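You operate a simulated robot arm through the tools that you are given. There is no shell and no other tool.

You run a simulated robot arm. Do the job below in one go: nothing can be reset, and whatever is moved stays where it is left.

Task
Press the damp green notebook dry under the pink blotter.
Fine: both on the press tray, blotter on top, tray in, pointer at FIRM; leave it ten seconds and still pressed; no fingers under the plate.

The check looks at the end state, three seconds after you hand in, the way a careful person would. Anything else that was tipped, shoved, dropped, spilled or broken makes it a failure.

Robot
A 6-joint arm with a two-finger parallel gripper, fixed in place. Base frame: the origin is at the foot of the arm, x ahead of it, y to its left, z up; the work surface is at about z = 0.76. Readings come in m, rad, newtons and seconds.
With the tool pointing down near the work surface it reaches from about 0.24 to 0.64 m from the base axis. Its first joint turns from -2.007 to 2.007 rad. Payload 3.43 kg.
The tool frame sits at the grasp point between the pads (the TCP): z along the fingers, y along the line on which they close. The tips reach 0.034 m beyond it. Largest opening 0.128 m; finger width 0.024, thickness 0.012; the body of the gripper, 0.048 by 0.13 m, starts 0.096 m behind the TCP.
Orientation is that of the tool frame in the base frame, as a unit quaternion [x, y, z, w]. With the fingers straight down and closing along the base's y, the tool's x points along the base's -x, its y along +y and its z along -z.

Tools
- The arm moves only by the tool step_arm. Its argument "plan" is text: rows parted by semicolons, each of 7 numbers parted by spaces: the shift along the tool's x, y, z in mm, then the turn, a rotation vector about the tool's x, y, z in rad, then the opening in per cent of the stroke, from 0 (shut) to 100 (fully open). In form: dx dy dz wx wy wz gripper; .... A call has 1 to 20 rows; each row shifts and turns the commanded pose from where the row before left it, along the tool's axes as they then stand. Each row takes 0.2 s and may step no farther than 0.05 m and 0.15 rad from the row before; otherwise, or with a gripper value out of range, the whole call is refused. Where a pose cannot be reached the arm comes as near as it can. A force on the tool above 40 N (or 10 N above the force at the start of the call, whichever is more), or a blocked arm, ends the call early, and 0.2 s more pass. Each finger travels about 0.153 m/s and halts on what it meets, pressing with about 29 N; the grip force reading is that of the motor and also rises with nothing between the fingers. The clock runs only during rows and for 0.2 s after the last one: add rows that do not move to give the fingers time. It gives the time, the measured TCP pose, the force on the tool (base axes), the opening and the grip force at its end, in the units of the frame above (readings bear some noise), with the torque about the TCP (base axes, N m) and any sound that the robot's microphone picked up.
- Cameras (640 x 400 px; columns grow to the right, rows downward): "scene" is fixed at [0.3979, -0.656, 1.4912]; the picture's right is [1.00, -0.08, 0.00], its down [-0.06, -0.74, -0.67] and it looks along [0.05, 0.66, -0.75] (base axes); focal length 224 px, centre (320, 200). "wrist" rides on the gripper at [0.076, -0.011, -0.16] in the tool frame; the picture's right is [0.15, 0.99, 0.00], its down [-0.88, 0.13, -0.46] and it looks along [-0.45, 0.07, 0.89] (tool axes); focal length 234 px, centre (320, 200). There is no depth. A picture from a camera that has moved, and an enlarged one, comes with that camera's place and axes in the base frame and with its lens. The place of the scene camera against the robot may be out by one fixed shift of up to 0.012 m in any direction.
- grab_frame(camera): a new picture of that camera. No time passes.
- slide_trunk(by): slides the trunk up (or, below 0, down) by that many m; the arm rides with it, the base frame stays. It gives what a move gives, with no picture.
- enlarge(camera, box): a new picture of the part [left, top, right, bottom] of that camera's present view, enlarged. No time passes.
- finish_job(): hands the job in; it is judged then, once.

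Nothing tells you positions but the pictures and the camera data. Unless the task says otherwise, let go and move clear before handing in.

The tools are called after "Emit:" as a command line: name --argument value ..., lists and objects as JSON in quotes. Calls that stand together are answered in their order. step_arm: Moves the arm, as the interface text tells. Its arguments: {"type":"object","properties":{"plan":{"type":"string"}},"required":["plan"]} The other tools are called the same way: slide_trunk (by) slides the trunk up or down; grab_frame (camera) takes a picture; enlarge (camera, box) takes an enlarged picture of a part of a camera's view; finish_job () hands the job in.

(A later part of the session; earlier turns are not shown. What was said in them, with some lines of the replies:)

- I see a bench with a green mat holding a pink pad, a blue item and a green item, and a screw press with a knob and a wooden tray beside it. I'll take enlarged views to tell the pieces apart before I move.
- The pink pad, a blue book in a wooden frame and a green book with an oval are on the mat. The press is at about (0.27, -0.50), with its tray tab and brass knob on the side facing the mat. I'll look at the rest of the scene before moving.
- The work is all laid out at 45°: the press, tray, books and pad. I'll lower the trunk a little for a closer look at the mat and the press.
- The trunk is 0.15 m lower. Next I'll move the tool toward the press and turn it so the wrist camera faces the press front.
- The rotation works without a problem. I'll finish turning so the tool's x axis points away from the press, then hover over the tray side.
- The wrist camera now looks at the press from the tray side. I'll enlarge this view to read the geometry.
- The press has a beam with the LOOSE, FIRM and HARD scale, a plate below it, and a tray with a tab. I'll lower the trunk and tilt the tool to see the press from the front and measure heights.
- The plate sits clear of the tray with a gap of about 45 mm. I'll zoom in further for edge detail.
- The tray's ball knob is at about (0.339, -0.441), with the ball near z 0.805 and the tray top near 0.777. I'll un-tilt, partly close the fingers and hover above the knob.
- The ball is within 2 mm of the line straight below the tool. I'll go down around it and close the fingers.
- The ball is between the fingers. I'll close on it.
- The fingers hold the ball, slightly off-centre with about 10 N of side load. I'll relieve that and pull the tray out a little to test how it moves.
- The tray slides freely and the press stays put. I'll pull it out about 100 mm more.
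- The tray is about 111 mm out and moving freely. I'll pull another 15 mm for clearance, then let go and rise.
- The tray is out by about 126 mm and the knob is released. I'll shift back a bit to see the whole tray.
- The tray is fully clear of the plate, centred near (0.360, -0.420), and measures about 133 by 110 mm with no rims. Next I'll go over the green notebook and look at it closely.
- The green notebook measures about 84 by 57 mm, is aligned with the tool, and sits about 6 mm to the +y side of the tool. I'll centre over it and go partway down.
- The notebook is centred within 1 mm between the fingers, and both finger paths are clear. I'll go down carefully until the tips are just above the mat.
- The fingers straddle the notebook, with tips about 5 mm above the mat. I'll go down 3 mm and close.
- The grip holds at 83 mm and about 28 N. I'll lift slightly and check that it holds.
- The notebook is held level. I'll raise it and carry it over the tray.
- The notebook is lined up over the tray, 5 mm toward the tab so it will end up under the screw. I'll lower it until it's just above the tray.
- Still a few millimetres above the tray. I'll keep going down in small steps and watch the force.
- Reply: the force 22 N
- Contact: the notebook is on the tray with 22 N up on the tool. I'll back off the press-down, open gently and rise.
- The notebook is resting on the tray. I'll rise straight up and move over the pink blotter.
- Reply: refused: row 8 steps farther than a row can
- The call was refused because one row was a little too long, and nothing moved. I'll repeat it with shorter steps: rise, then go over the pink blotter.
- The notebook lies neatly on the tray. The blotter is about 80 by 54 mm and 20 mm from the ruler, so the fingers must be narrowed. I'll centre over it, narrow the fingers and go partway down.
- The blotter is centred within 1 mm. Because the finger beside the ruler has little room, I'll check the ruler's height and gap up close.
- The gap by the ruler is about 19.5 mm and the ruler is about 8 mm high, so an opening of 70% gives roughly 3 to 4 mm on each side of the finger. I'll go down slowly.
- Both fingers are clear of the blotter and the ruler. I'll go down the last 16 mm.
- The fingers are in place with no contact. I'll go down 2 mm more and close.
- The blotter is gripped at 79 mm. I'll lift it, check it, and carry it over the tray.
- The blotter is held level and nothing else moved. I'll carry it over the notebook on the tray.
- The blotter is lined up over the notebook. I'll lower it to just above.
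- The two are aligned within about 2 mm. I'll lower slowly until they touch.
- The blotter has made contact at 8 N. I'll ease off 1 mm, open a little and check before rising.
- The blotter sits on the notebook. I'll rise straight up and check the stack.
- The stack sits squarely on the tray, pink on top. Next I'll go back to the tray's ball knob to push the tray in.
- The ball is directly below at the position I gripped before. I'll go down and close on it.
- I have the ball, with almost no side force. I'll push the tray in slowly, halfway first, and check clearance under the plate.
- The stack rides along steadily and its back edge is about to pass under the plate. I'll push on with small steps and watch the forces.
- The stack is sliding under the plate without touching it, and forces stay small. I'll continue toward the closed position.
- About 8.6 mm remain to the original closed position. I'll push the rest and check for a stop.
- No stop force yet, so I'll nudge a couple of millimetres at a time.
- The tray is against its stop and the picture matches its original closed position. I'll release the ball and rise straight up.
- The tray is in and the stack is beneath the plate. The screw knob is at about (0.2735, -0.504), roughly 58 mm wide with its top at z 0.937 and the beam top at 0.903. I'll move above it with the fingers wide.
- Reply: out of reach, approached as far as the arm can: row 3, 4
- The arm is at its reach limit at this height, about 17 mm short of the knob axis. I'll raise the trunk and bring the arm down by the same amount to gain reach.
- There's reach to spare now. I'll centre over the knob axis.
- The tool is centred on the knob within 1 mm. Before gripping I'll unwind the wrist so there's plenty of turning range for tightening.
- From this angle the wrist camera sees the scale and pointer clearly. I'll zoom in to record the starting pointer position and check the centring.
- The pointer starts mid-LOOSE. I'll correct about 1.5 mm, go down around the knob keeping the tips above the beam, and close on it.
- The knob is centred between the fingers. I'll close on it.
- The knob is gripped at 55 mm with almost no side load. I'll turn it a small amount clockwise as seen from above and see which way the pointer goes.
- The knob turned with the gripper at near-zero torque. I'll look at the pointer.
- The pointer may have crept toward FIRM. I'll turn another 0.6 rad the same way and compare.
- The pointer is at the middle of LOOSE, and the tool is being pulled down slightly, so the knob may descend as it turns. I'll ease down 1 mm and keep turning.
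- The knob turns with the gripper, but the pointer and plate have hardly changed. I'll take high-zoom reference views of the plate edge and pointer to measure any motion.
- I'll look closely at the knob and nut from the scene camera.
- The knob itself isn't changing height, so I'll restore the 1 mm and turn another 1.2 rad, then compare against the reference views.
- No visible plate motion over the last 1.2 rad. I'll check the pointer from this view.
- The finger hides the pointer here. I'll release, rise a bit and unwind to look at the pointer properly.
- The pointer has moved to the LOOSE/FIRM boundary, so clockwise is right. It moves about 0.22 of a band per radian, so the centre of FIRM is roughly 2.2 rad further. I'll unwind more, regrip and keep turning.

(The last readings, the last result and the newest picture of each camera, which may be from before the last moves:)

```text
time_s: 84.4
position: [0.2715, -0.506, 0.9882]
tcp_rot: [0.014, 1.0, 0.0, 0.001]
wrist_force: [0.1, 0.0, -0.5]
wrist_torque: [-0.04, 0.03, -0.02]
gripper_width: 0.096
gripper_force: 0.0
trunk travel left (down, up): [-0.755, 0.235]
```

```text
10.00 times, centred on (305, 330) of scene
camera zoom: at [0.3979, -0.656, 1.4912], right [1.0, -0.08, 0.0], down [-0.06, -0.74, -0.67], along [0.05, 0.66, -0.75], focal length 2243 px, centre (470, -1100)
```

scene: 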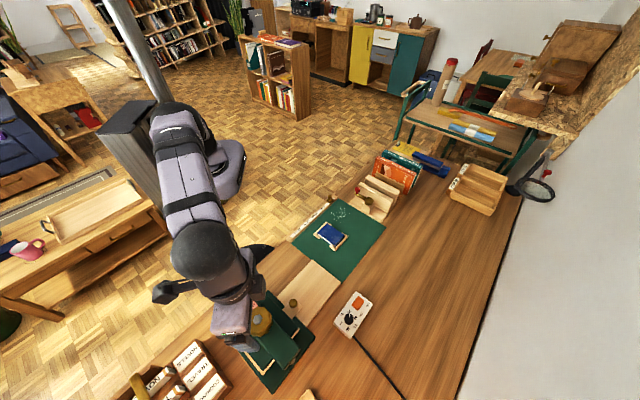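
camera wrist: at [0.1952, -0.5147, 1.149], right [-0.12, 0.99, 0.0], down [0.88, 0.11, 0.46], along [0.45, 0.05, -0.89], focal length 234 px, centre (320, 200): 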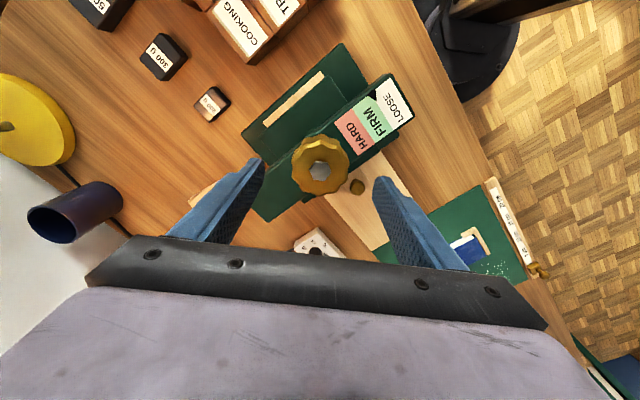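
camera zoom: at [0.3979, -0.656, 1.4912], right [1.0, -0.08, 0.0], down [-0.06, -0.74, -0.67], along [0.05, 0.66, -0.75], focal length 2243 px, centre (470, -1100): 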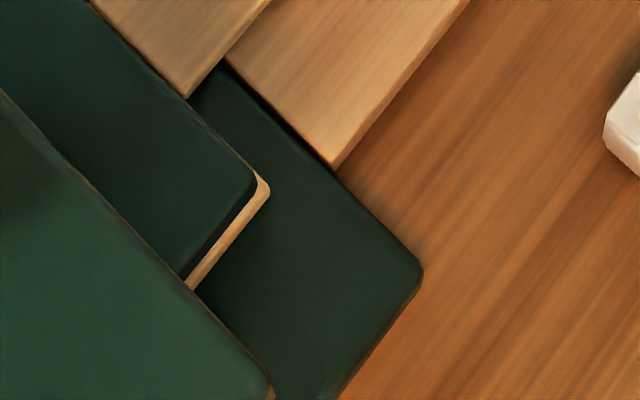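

The pointer is at the boundary as expected. I'll go back down, grip and turn about 1.2 rad.

Emit:
step_arm --plan "0 0.5 20 0 0 0 75; 0 0 20 0 0 0 75; 0 0 5 0 0 0 65; 0 0 0 0 0 0 50; 0 0 0 0 0 0 38; 0 0 0 0 0 0 38; 0 0 0 0 0 0.12 38; 0 0 0 0 0 0.12 38; 0 0 0 0 0 0.12 38; 0 0 0 0 0 0.12 38; 0 0 0 0 0 0.12 38; 0 0 0 0 0 0.12 38; 0 0 0 0 0 0.12 38; 0 0 0 0 0 0.12 38; 0 0 0 0 0 0 38"

Emit:
enlarge --camera "wrist" --box '[220, 40, 400, 200]'

Emit:
enlarge --camera "scene" --box '[280, 310, 330, 350]'

```text
time_s: 87.6
position: [0.2714, -0.5058, 0.9439]
tcp_rot: [0.477, 0.879, 0.0, 0.0]
wrist_force: [2.1, -0.1, -2.2]
wrist_torque: [-0.12, -0.28, -0.03]
gripper_width: 0.0555
gripper_force: 44.7
trunk travel left (down, up): [-0.755, 0.235]
```

```text
2.50 times, centred on (310, 120) of wrist
camera zoom: at [0.221, -0.4476, 1.1039], right [0.75, 0.66, 0.0], down [0.59, -0.67, 0.46], along [0.3, -0.34, -0.89], focal length 585 px, centre (345, 400)
```

zoom: 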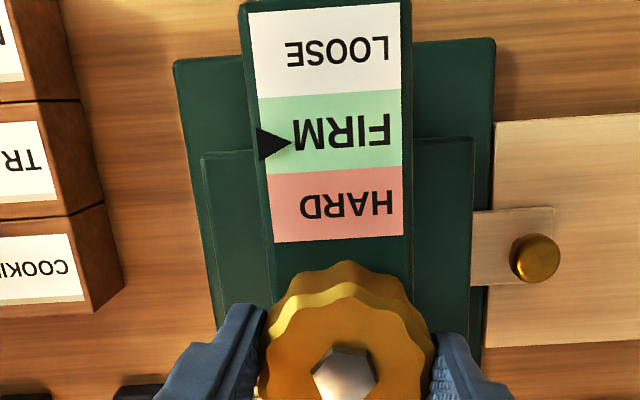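

```text
10.00 times, centred on (305, 330) of scene
camera zoom: at [0.3979, -0.656, 1.4912], right [1.0, -0.08, 0.0], down [-0.06, -0.74, -0.67], along [0.05, 0.66, -0.75], focal length 2243 px, centre (470, -1100)
```

zoom: 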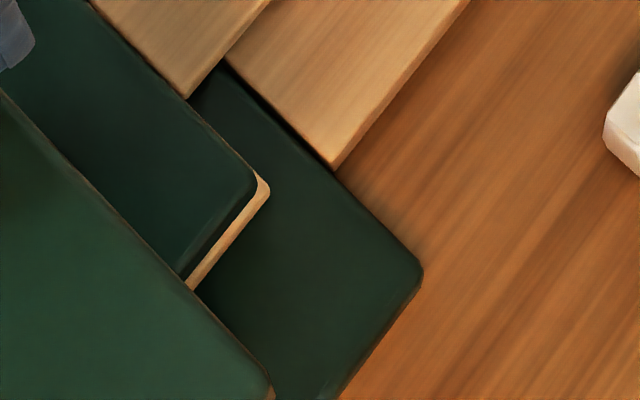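

The pointer is now inside FIRM, slightly past its centre. I'll release the knob, rise clear and check that it holds.

Emit:
step_arm --plan "0 0 0 0 0 0 50; 0 0 0 0 0 0 65; 0 0 0 0 0 0 78; 0 0 -20 0 0 0 78; 0 0 -30 0 0 0 78; 0 0 -30 0 0 0 78; 0 0 0 0 0 0 78"

Emit:
grab_frame --camera "wrist"

Emit:
enlarge --camera "wrist" --box '[240, 40, 400, 180]'

Emit:
enlarge --camera "scene" --box '[210, 270, 330, 360]'

```text
time_s: 89.2
position: [0.2716, -0.5055, 1.0242]
tcp_rot: [0.476, 0.88, 0.0, 0.0]
wrist_force: [0.9, 0.3, -0.1]
wrist_torque: [0.02, -0.02, 0.0]
gripper_width: 0.0998
gripper_force: 0.1
trunk travel left (down, up): [-0.755, 0.235]
```

```text
taken
camera wrist: at [0.2206, -0.4472, 1.1842], right [0.75, 0.66, 0.0], down [0.59, -0.67, 0.46], along [0.3, -0.34, -0.89], focal length 234 px, centre (320, 200)
```

wrist: 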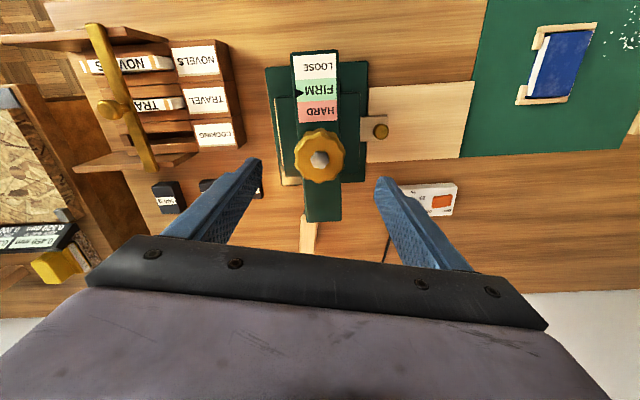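

```text
2.86 times, centred on (320, 110) of wrist
camera zoom: at [0.2206, -0.4472, 1.1842], right [0.75, 0.66, 0.0], down [0.59, -0.67, 0.46], along [0.3, -0.34, -0.89], focal length 669 px, centre (320, 457)
```

zoom: 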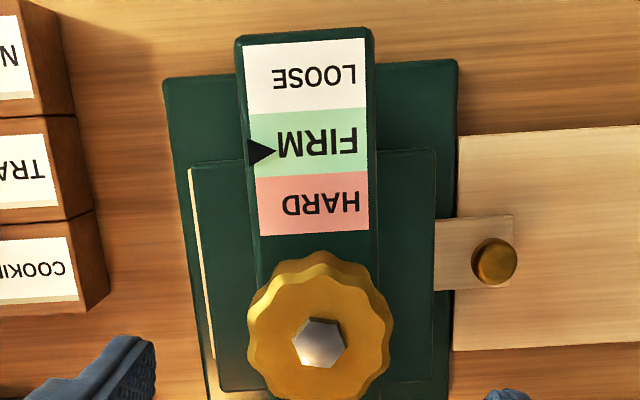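

```text
4.44 times, centred on (270, 315) of scene
camera zoom: at [0.3979, -0.656, 1.4912], right [1.0, -0.08, 0.0], down [-0.06, -0.74, -0.67], along [0.05, 0.66, -0.75], focal length 997 px, centre (542, -311)
```

zoom: 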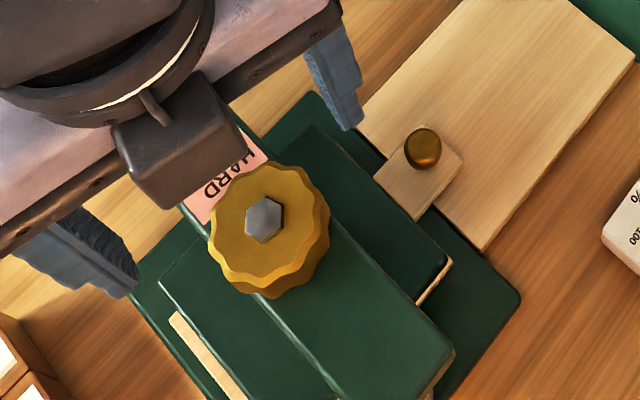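

The pointer reads FIRM and holds with the gripper off. Next I'll check from the front that the plate really is pressing on the stack. First I'll turn and move out in front of the press.

Emit:
step_arm --plan "0 0 -15 0 0 0.15 78; 0 0 0 0 0 0.15 78; 0 0 0 0 0 0.15 78; 0 0 0 0 0 0.15 78; 0 0 0 0 0 0.15 78; 0 0 0 0 0 0.15 78; 0 0 0 0 0 0.15 78; 0 0 0 0 0 0.15 78; 0 0 0 0 0 0.15 78; 40 0 0 0 0 0 78; 40 0 0 0 0 0 78; 40 0 0 0 0 0 78; 40 0 0 0 0 0 78; 30 0 0 0 0 0 78; 0 0 0 0 0 0 78"

```text
time_s: 92.4
position: [0.404, -0.3677, 1.0386]
tcp_rot: [0.921, 0.39, 0.0, 0.0]
wrist_force: [0.1, 0.8, -0.5]
wrist_torque: [0.03, -0.01, -0.01]
gripper_width: 0.0999
gripper_force: 0.1
trunk travel left (down, up): [-0.755, 0.235]
```

I'll go down in front of the press and tilt the tool so the camera looks nearly level at the plate.

Emit:
step_arm --plan "0 0 35 0 0 0 78; 0 0 35 0 0 0 78; 0 0 35 0 0 0 78; 0 0 35 0 0 0 78; 0 0 30 0 0 0 78; 0 0 0 0 -0.15 0 78; 0 0 0 0 -0.15 0 78; 0 0 0 0 -0.15 0 78; 0 0 0 0 -0.15 0 78; 0 0 0 0 -0.15 0 78; 0 0 0 0 0 0 78"

Emit:
grab_frame --camera "wrist"

Emit:
enlarge --camera "wrist" --box '[220, 80, 420, 220]'

```text
time_s: 94.8
position: [0.4036, -0.3686, 0.8682]
tcp_rot: [0.856, 0.363, -0.339, 0.144]
wrist_force: [0.0, 0.3, 0.2]
wrist_torque: [0.01, 0.01, 0.03]
gripper_width: 0.0997
gripper_force: 0.0
trunk travel left (down, up): [-0.755, 0.235]
```

```text
taken
camera wrist: at [0.5095, -0.2425, 0.9341], right [0.79, -0.61, -0.1], down [-0.14, -0.33, 0.93], along [-0.6, -0.72, -0.34], focal length 234 px, centre (320, 200)
```

wrist: 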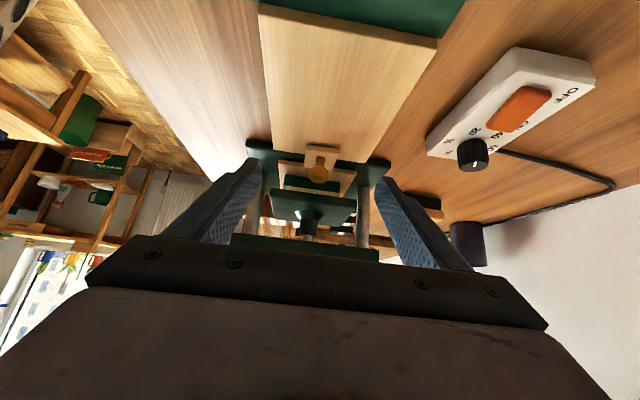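

```text
2.86 times, centred on (320, 150) of wrist
camera zoom: at [0.5095, -0.2425, 0.9341], right [0.79, -0.61, -0.1], down [-0.14, -0.33, 0.93], along [-0.6, -0.72, -0.34], focal length 669 px, centre (320, 343)
```

zoom: 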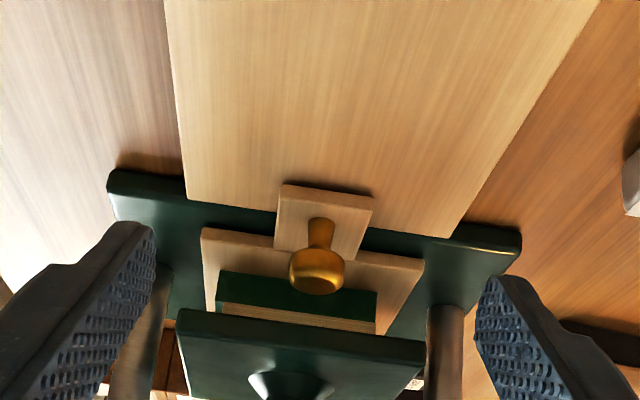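

From the front I can see the tray, the green notebook, the cream edge of the blotter, then the plate. I'll zoom in on the contact line.

Emit:
enlarge --camera "wrist" --box '[270, 155, 370, 225]'

Emit:
enlarge --camera "scene" --box '[210, 280, 310, 350]'

```text
5.71 times, centred on (320, 190) of wrist
camera zoom: at [0.5095, -0.2425, 0.9341], right [0.79, -0.61, -0.1], down [-0.14, -0.33, 0.93], along [-0.6, -0.72, -0.34], focal length 1338 px, centre (320, 257)
```

zoom: 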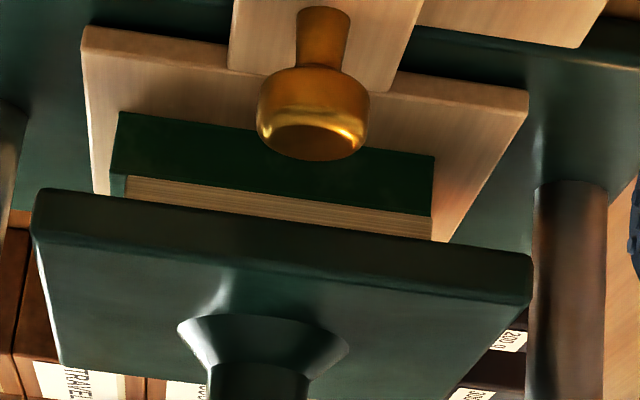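

```text
5.71 times, centred on (260, 315) of scene
camera zoom: at [0.3979, -0.656, 1.4912], right [1.0, -0.08, 0.0], down [-0.06, -0.74, -0.67], along [0.05, 0.66, -0.75], focal length 1282 px, centre (663, -457)
```

zoom: 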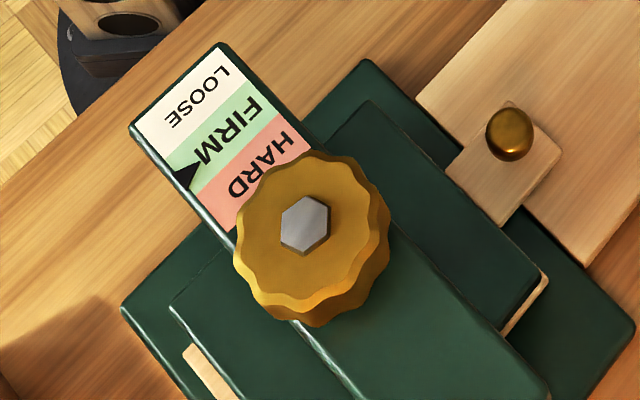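

The stack is under the plate, but the plate's overhang hides the top of the blotter. I'll tilt a bit more and drop slightly for a near-level line of sight to the contact.

Emit:
step_arm --plan "0 0 0 0 -0.15 0 78; 0 0 0 0 -0.15 0 78; 13 0 7.5 0 0 0 78; 13 0 7.5 0 0 0 78; 0 0 0 0 0 0 78"

Emit:
grab_frame --camera "wrist"

Emit:
enlarge --camera "wrist" --box '[270, 165, 370, 235]'

Emit:
grab_frame --camera "scene"

```text
time_s: 96.0
position: [0.4032, -0.3687, 0.839]
tcp_rot: [0.797, 0.337, -0.462, 0.195]
wrist_force: [0.9, 1.0, -0.2]
wrist_torque: [0.0, -0.01, 0.03]
gripper_width: 0.0998
gripper_force: 0.1
trunk travel left (down, up): [-0.755, 0.235]
```

```text
taken
camera wrist: at [0.5181, -0.2343, 0.8525], right [0.76, -0.64, -0.13], down [0.06, -0.12, 0.99], along [-0.65, -0.76, -0.05], focal length 234 px, centre (320, 200)
```

wrist: 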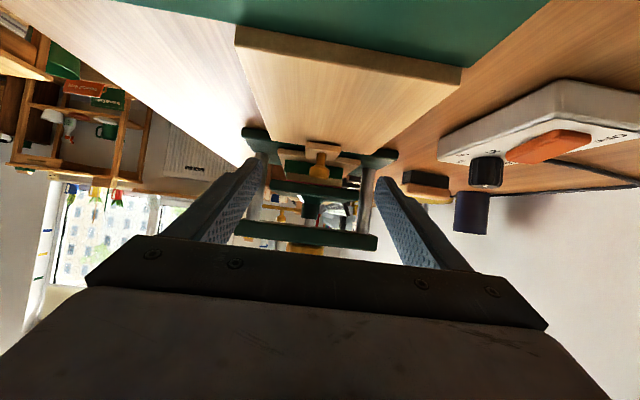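

```text
5.71 times, centred on (320, 200) of wrist
camera zoom: at [0.5181, -0.2343, 0.8525], right [0.76, -0.64, -0.13], down [0.06, -0.12, 0.99], along [-0.65, -0.76, -0.05], focal length 1338 px, centre (320, 200)
```

zoom: 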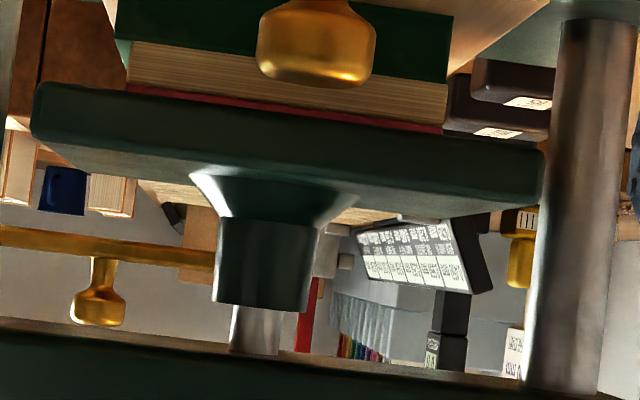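

```text
taken
```

scene: 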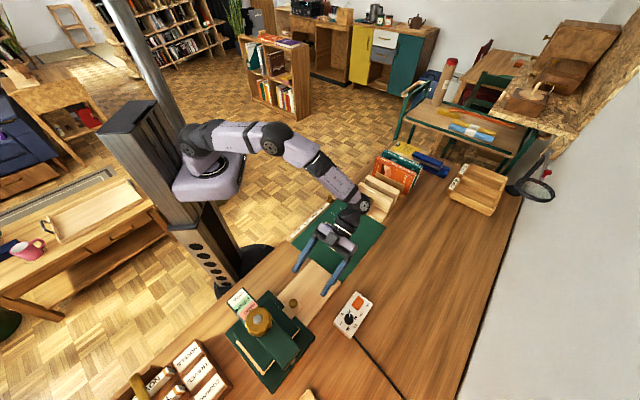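

The line of sight shows notebook, blotter edge, a thin pink line, then the plate directly on it, so the stack is pressed. I'll back away upward, straighten the tool and let the ten seconds run.

Emit:
step_arm --plan "-26 0 -15 0 0 0 78; -26 0 -15 0 0 0 78; -26 0 -15 0 0 0 78; -26 0 -15 0 0 0 78; 0 0 0 0 0.15 0 78; 0 0 0 0 0.15 0 78; 0 0 0 0 0.15 0 78; 0 0 0 0 0.15 0 78; 0 0 0 0 0.15 0 78; 0 0 0 0 0.15 0 78; 0 0 0 0 0.15 0 78; 0 0 -30 0 0 0 78; 0 0 -30 0 0 0 78; 0 0 -30 0 0 0 78; 0 0 0 0 0 0 78; 0 0 0 0 0 0 78; 0 0 0 0 0 0 78; 0 0 0 0 0 0 78"

Emit:
grab_frame --camera "scene"

Emit:
enlarge --camera "scene" --box '[210, 270, 310, 350]'

```text
time_s: 99.8
position: [0.4028, -0.3665, 1.0476]
tcp_rot: [0.921, 0.39, 0.0, 0.0]
wrist_force: [0.1, 0.3, -0.5]
wrist_torque: [0.01, 0.01, -0.02]
gripper_width: 0.0999
gripper_force: 0.1
trunk travel left (down, up): [-0.755, 0.235]
```

```text
taken
```

scene: 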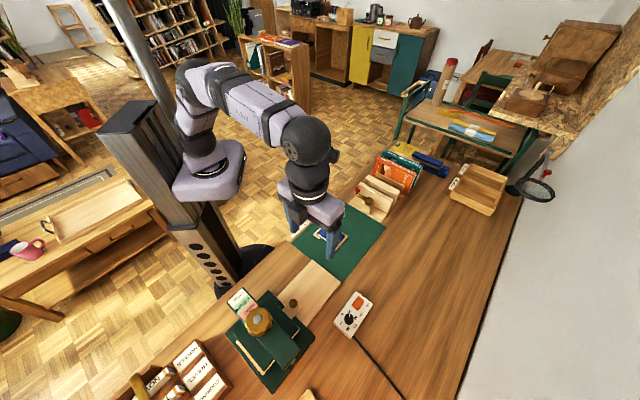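

```text
5.00 times, centred on (260, 310) of scene
camera zoom: at [0.3979, -0.656, 1.4912], right [1.0, -0.08, 0.0], down [-0.06, -0.74, -0.67], along [0.05, 0.66, -0.75], focal length 1121 px, centre (620, -350)
```

zoom: 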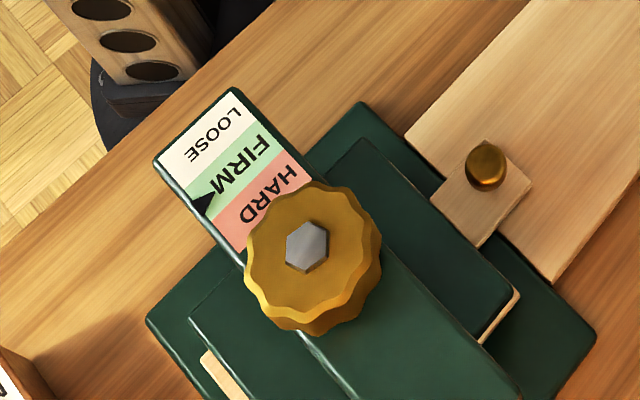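

The pointer stays in FIRM, the tray is in and nothing else has moved. I'll keep the arm clear and let more time pass to be well beyond ten seconds.

Emit:
step_arm --plan "0 0 -30 0 0 0 78; 30 -20 -20 0 0 0 78; 30 -20 0 0 0 0 78; 0 0 0 0 0 0 78; 0 0 0 0 0 0 78; 0 0 0 0 0 0 78; 0 0 0 0 0 0 78; 0 0 0 0 0 0 78; 0 0 0 0 0 0 78; 0 0 0 0 0 0 78; 0 0 0 0 0 0 78; 0 0 0 0 0 0 78; 0 0 0 0 0 0 78; 0 0 0 0 0 0 78; 0 0 0 0 0 0 78; 0 0 0 0 0 0 78; 0 0 0 0 0 0 78; 0 0 0 0 0 0 78; 0 0 0 0 0 0 78; 0 0 0 0 0 0 78"

Emit:
step_arm --plan "0 0 0 0 0 0 78; 0 0 0 0 0 0 78; 0 0 0 0 0 0 78; 0 0 0 0 0 0 78; 0 0 0 0 0 0 78; 0 0 0 0 0 0 78; 0 0 0 0 0 0 78; 0 0 0 0 0 0 78; 0 0 0 0 0 0 78; 0 0 0 0 0 0 78; 0 0 0 0 0 0 78; 0 0 0 0 0 0 78; 0 0 0 0 0 0 78; 0 0 0 0 0 0 78; 0 0 0 0 0 0 78; 0 0 0 0 0 0 78; 0 0 0 0 0 0 78; 0 0 0 0 0 0 78; 0 0 0 0 0 0 78; 0 0 0 0 0 0 78"

Emit:
enlarge --camera "scene" --box '[215, 280, 285, 330]'

Emit:
grab_frame --camera "wrist"

Emit:
grab_frame --camera "scene"

```text
time_s: 104.0
position: [0.4159, -0.2968, 1.0981]
tcp_rot: [0.921, 0.39, 0.0, 0.0]
wrist_force: [0.3, 0.5, 0.2]
wrist_torque: [0.0, 0.03, 0.02]
gripper_width: 0.0998
gripper_force: 0.1
trunk travel left (down, up): [-0.755, 0.235]
```

```text
time_s: 108.2
position: [0.4165, -0.2971, 1.0986]
tcp_rot: [0.921, 0.39, 0.001, 0.0]
wrist_force: [0.1, 0.1, -0.4]
wrist_torque: [0.01, 0.03, 0.0]
gripper_width: 0.0998
gripper_force: 0.0
trunk travel left (down, up): [-0.755, 0.235]
```

```text
8.00 times, centred on (250, 305) of scene
camera zoom: at [0.3979, -0.656, 1.4912], right [1.0, -0.08, 0.0], down [-0.06, -0.74, -0.67], along [0.05, 0.66, -0.75], focal length 1794 px, centre (880, -640)
```

zoom: 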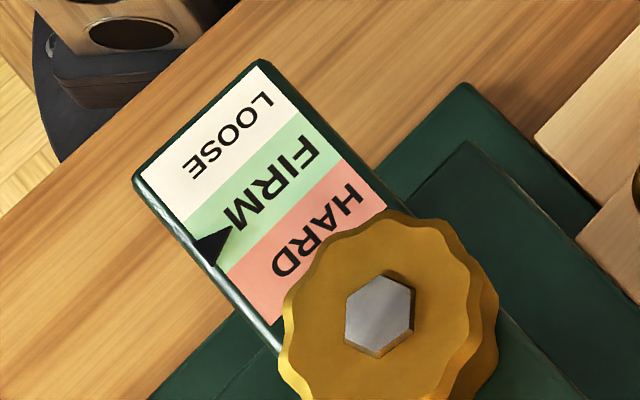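

```text
taken
camera wrist: at [0.4603, -0.2344, 1.2584], right [0.81, -0.58, 0.0], down [-0.52, -0.72, 0.46], along [-0.27, -0.37, -0.89], focal length 234 px, centre (320, 200)
```

wrist: 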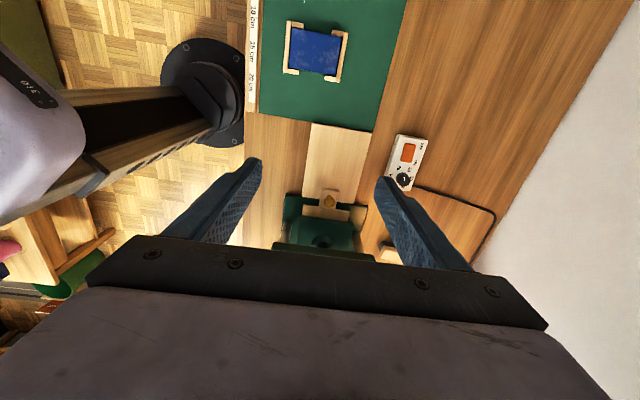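

```text
taken
```

scene: 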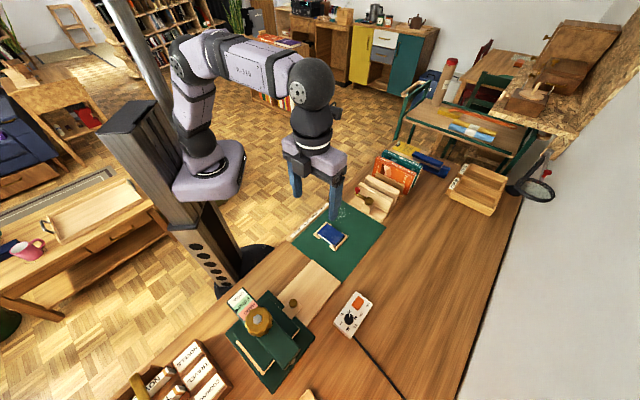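

The pointer has stayed steady in FIRM for about 20 s with the gripper off, the tray is in, and the blotter is on top of the notebook under the plate. Everything else is where it was and the arm is clear, so I'm handing in.

Emit:
finish_job

```text
The job is handed in.
```

The green notebook is in the press with the pink blotter on top, and the job is handed in.

- **Stack:** a near-level view from the front showed the notebook, then the blotter, with no visible gap under the plate. The blotter sits a few millimetres off centre on the notebook.
- **Tray:** it is pushed in against its stop, back where it started.
- **Pointer:** it sits slightly past the middle of FIRM. It held there for about 20 seconds with the gripper off the knob, and I handed in with it still pressed.
- **Arm:** the gripper is open and clear of the press, with nothing under the plate.

I saw nothing else on the bench moved, tipped or spilled. The judge's result has not come back to me.
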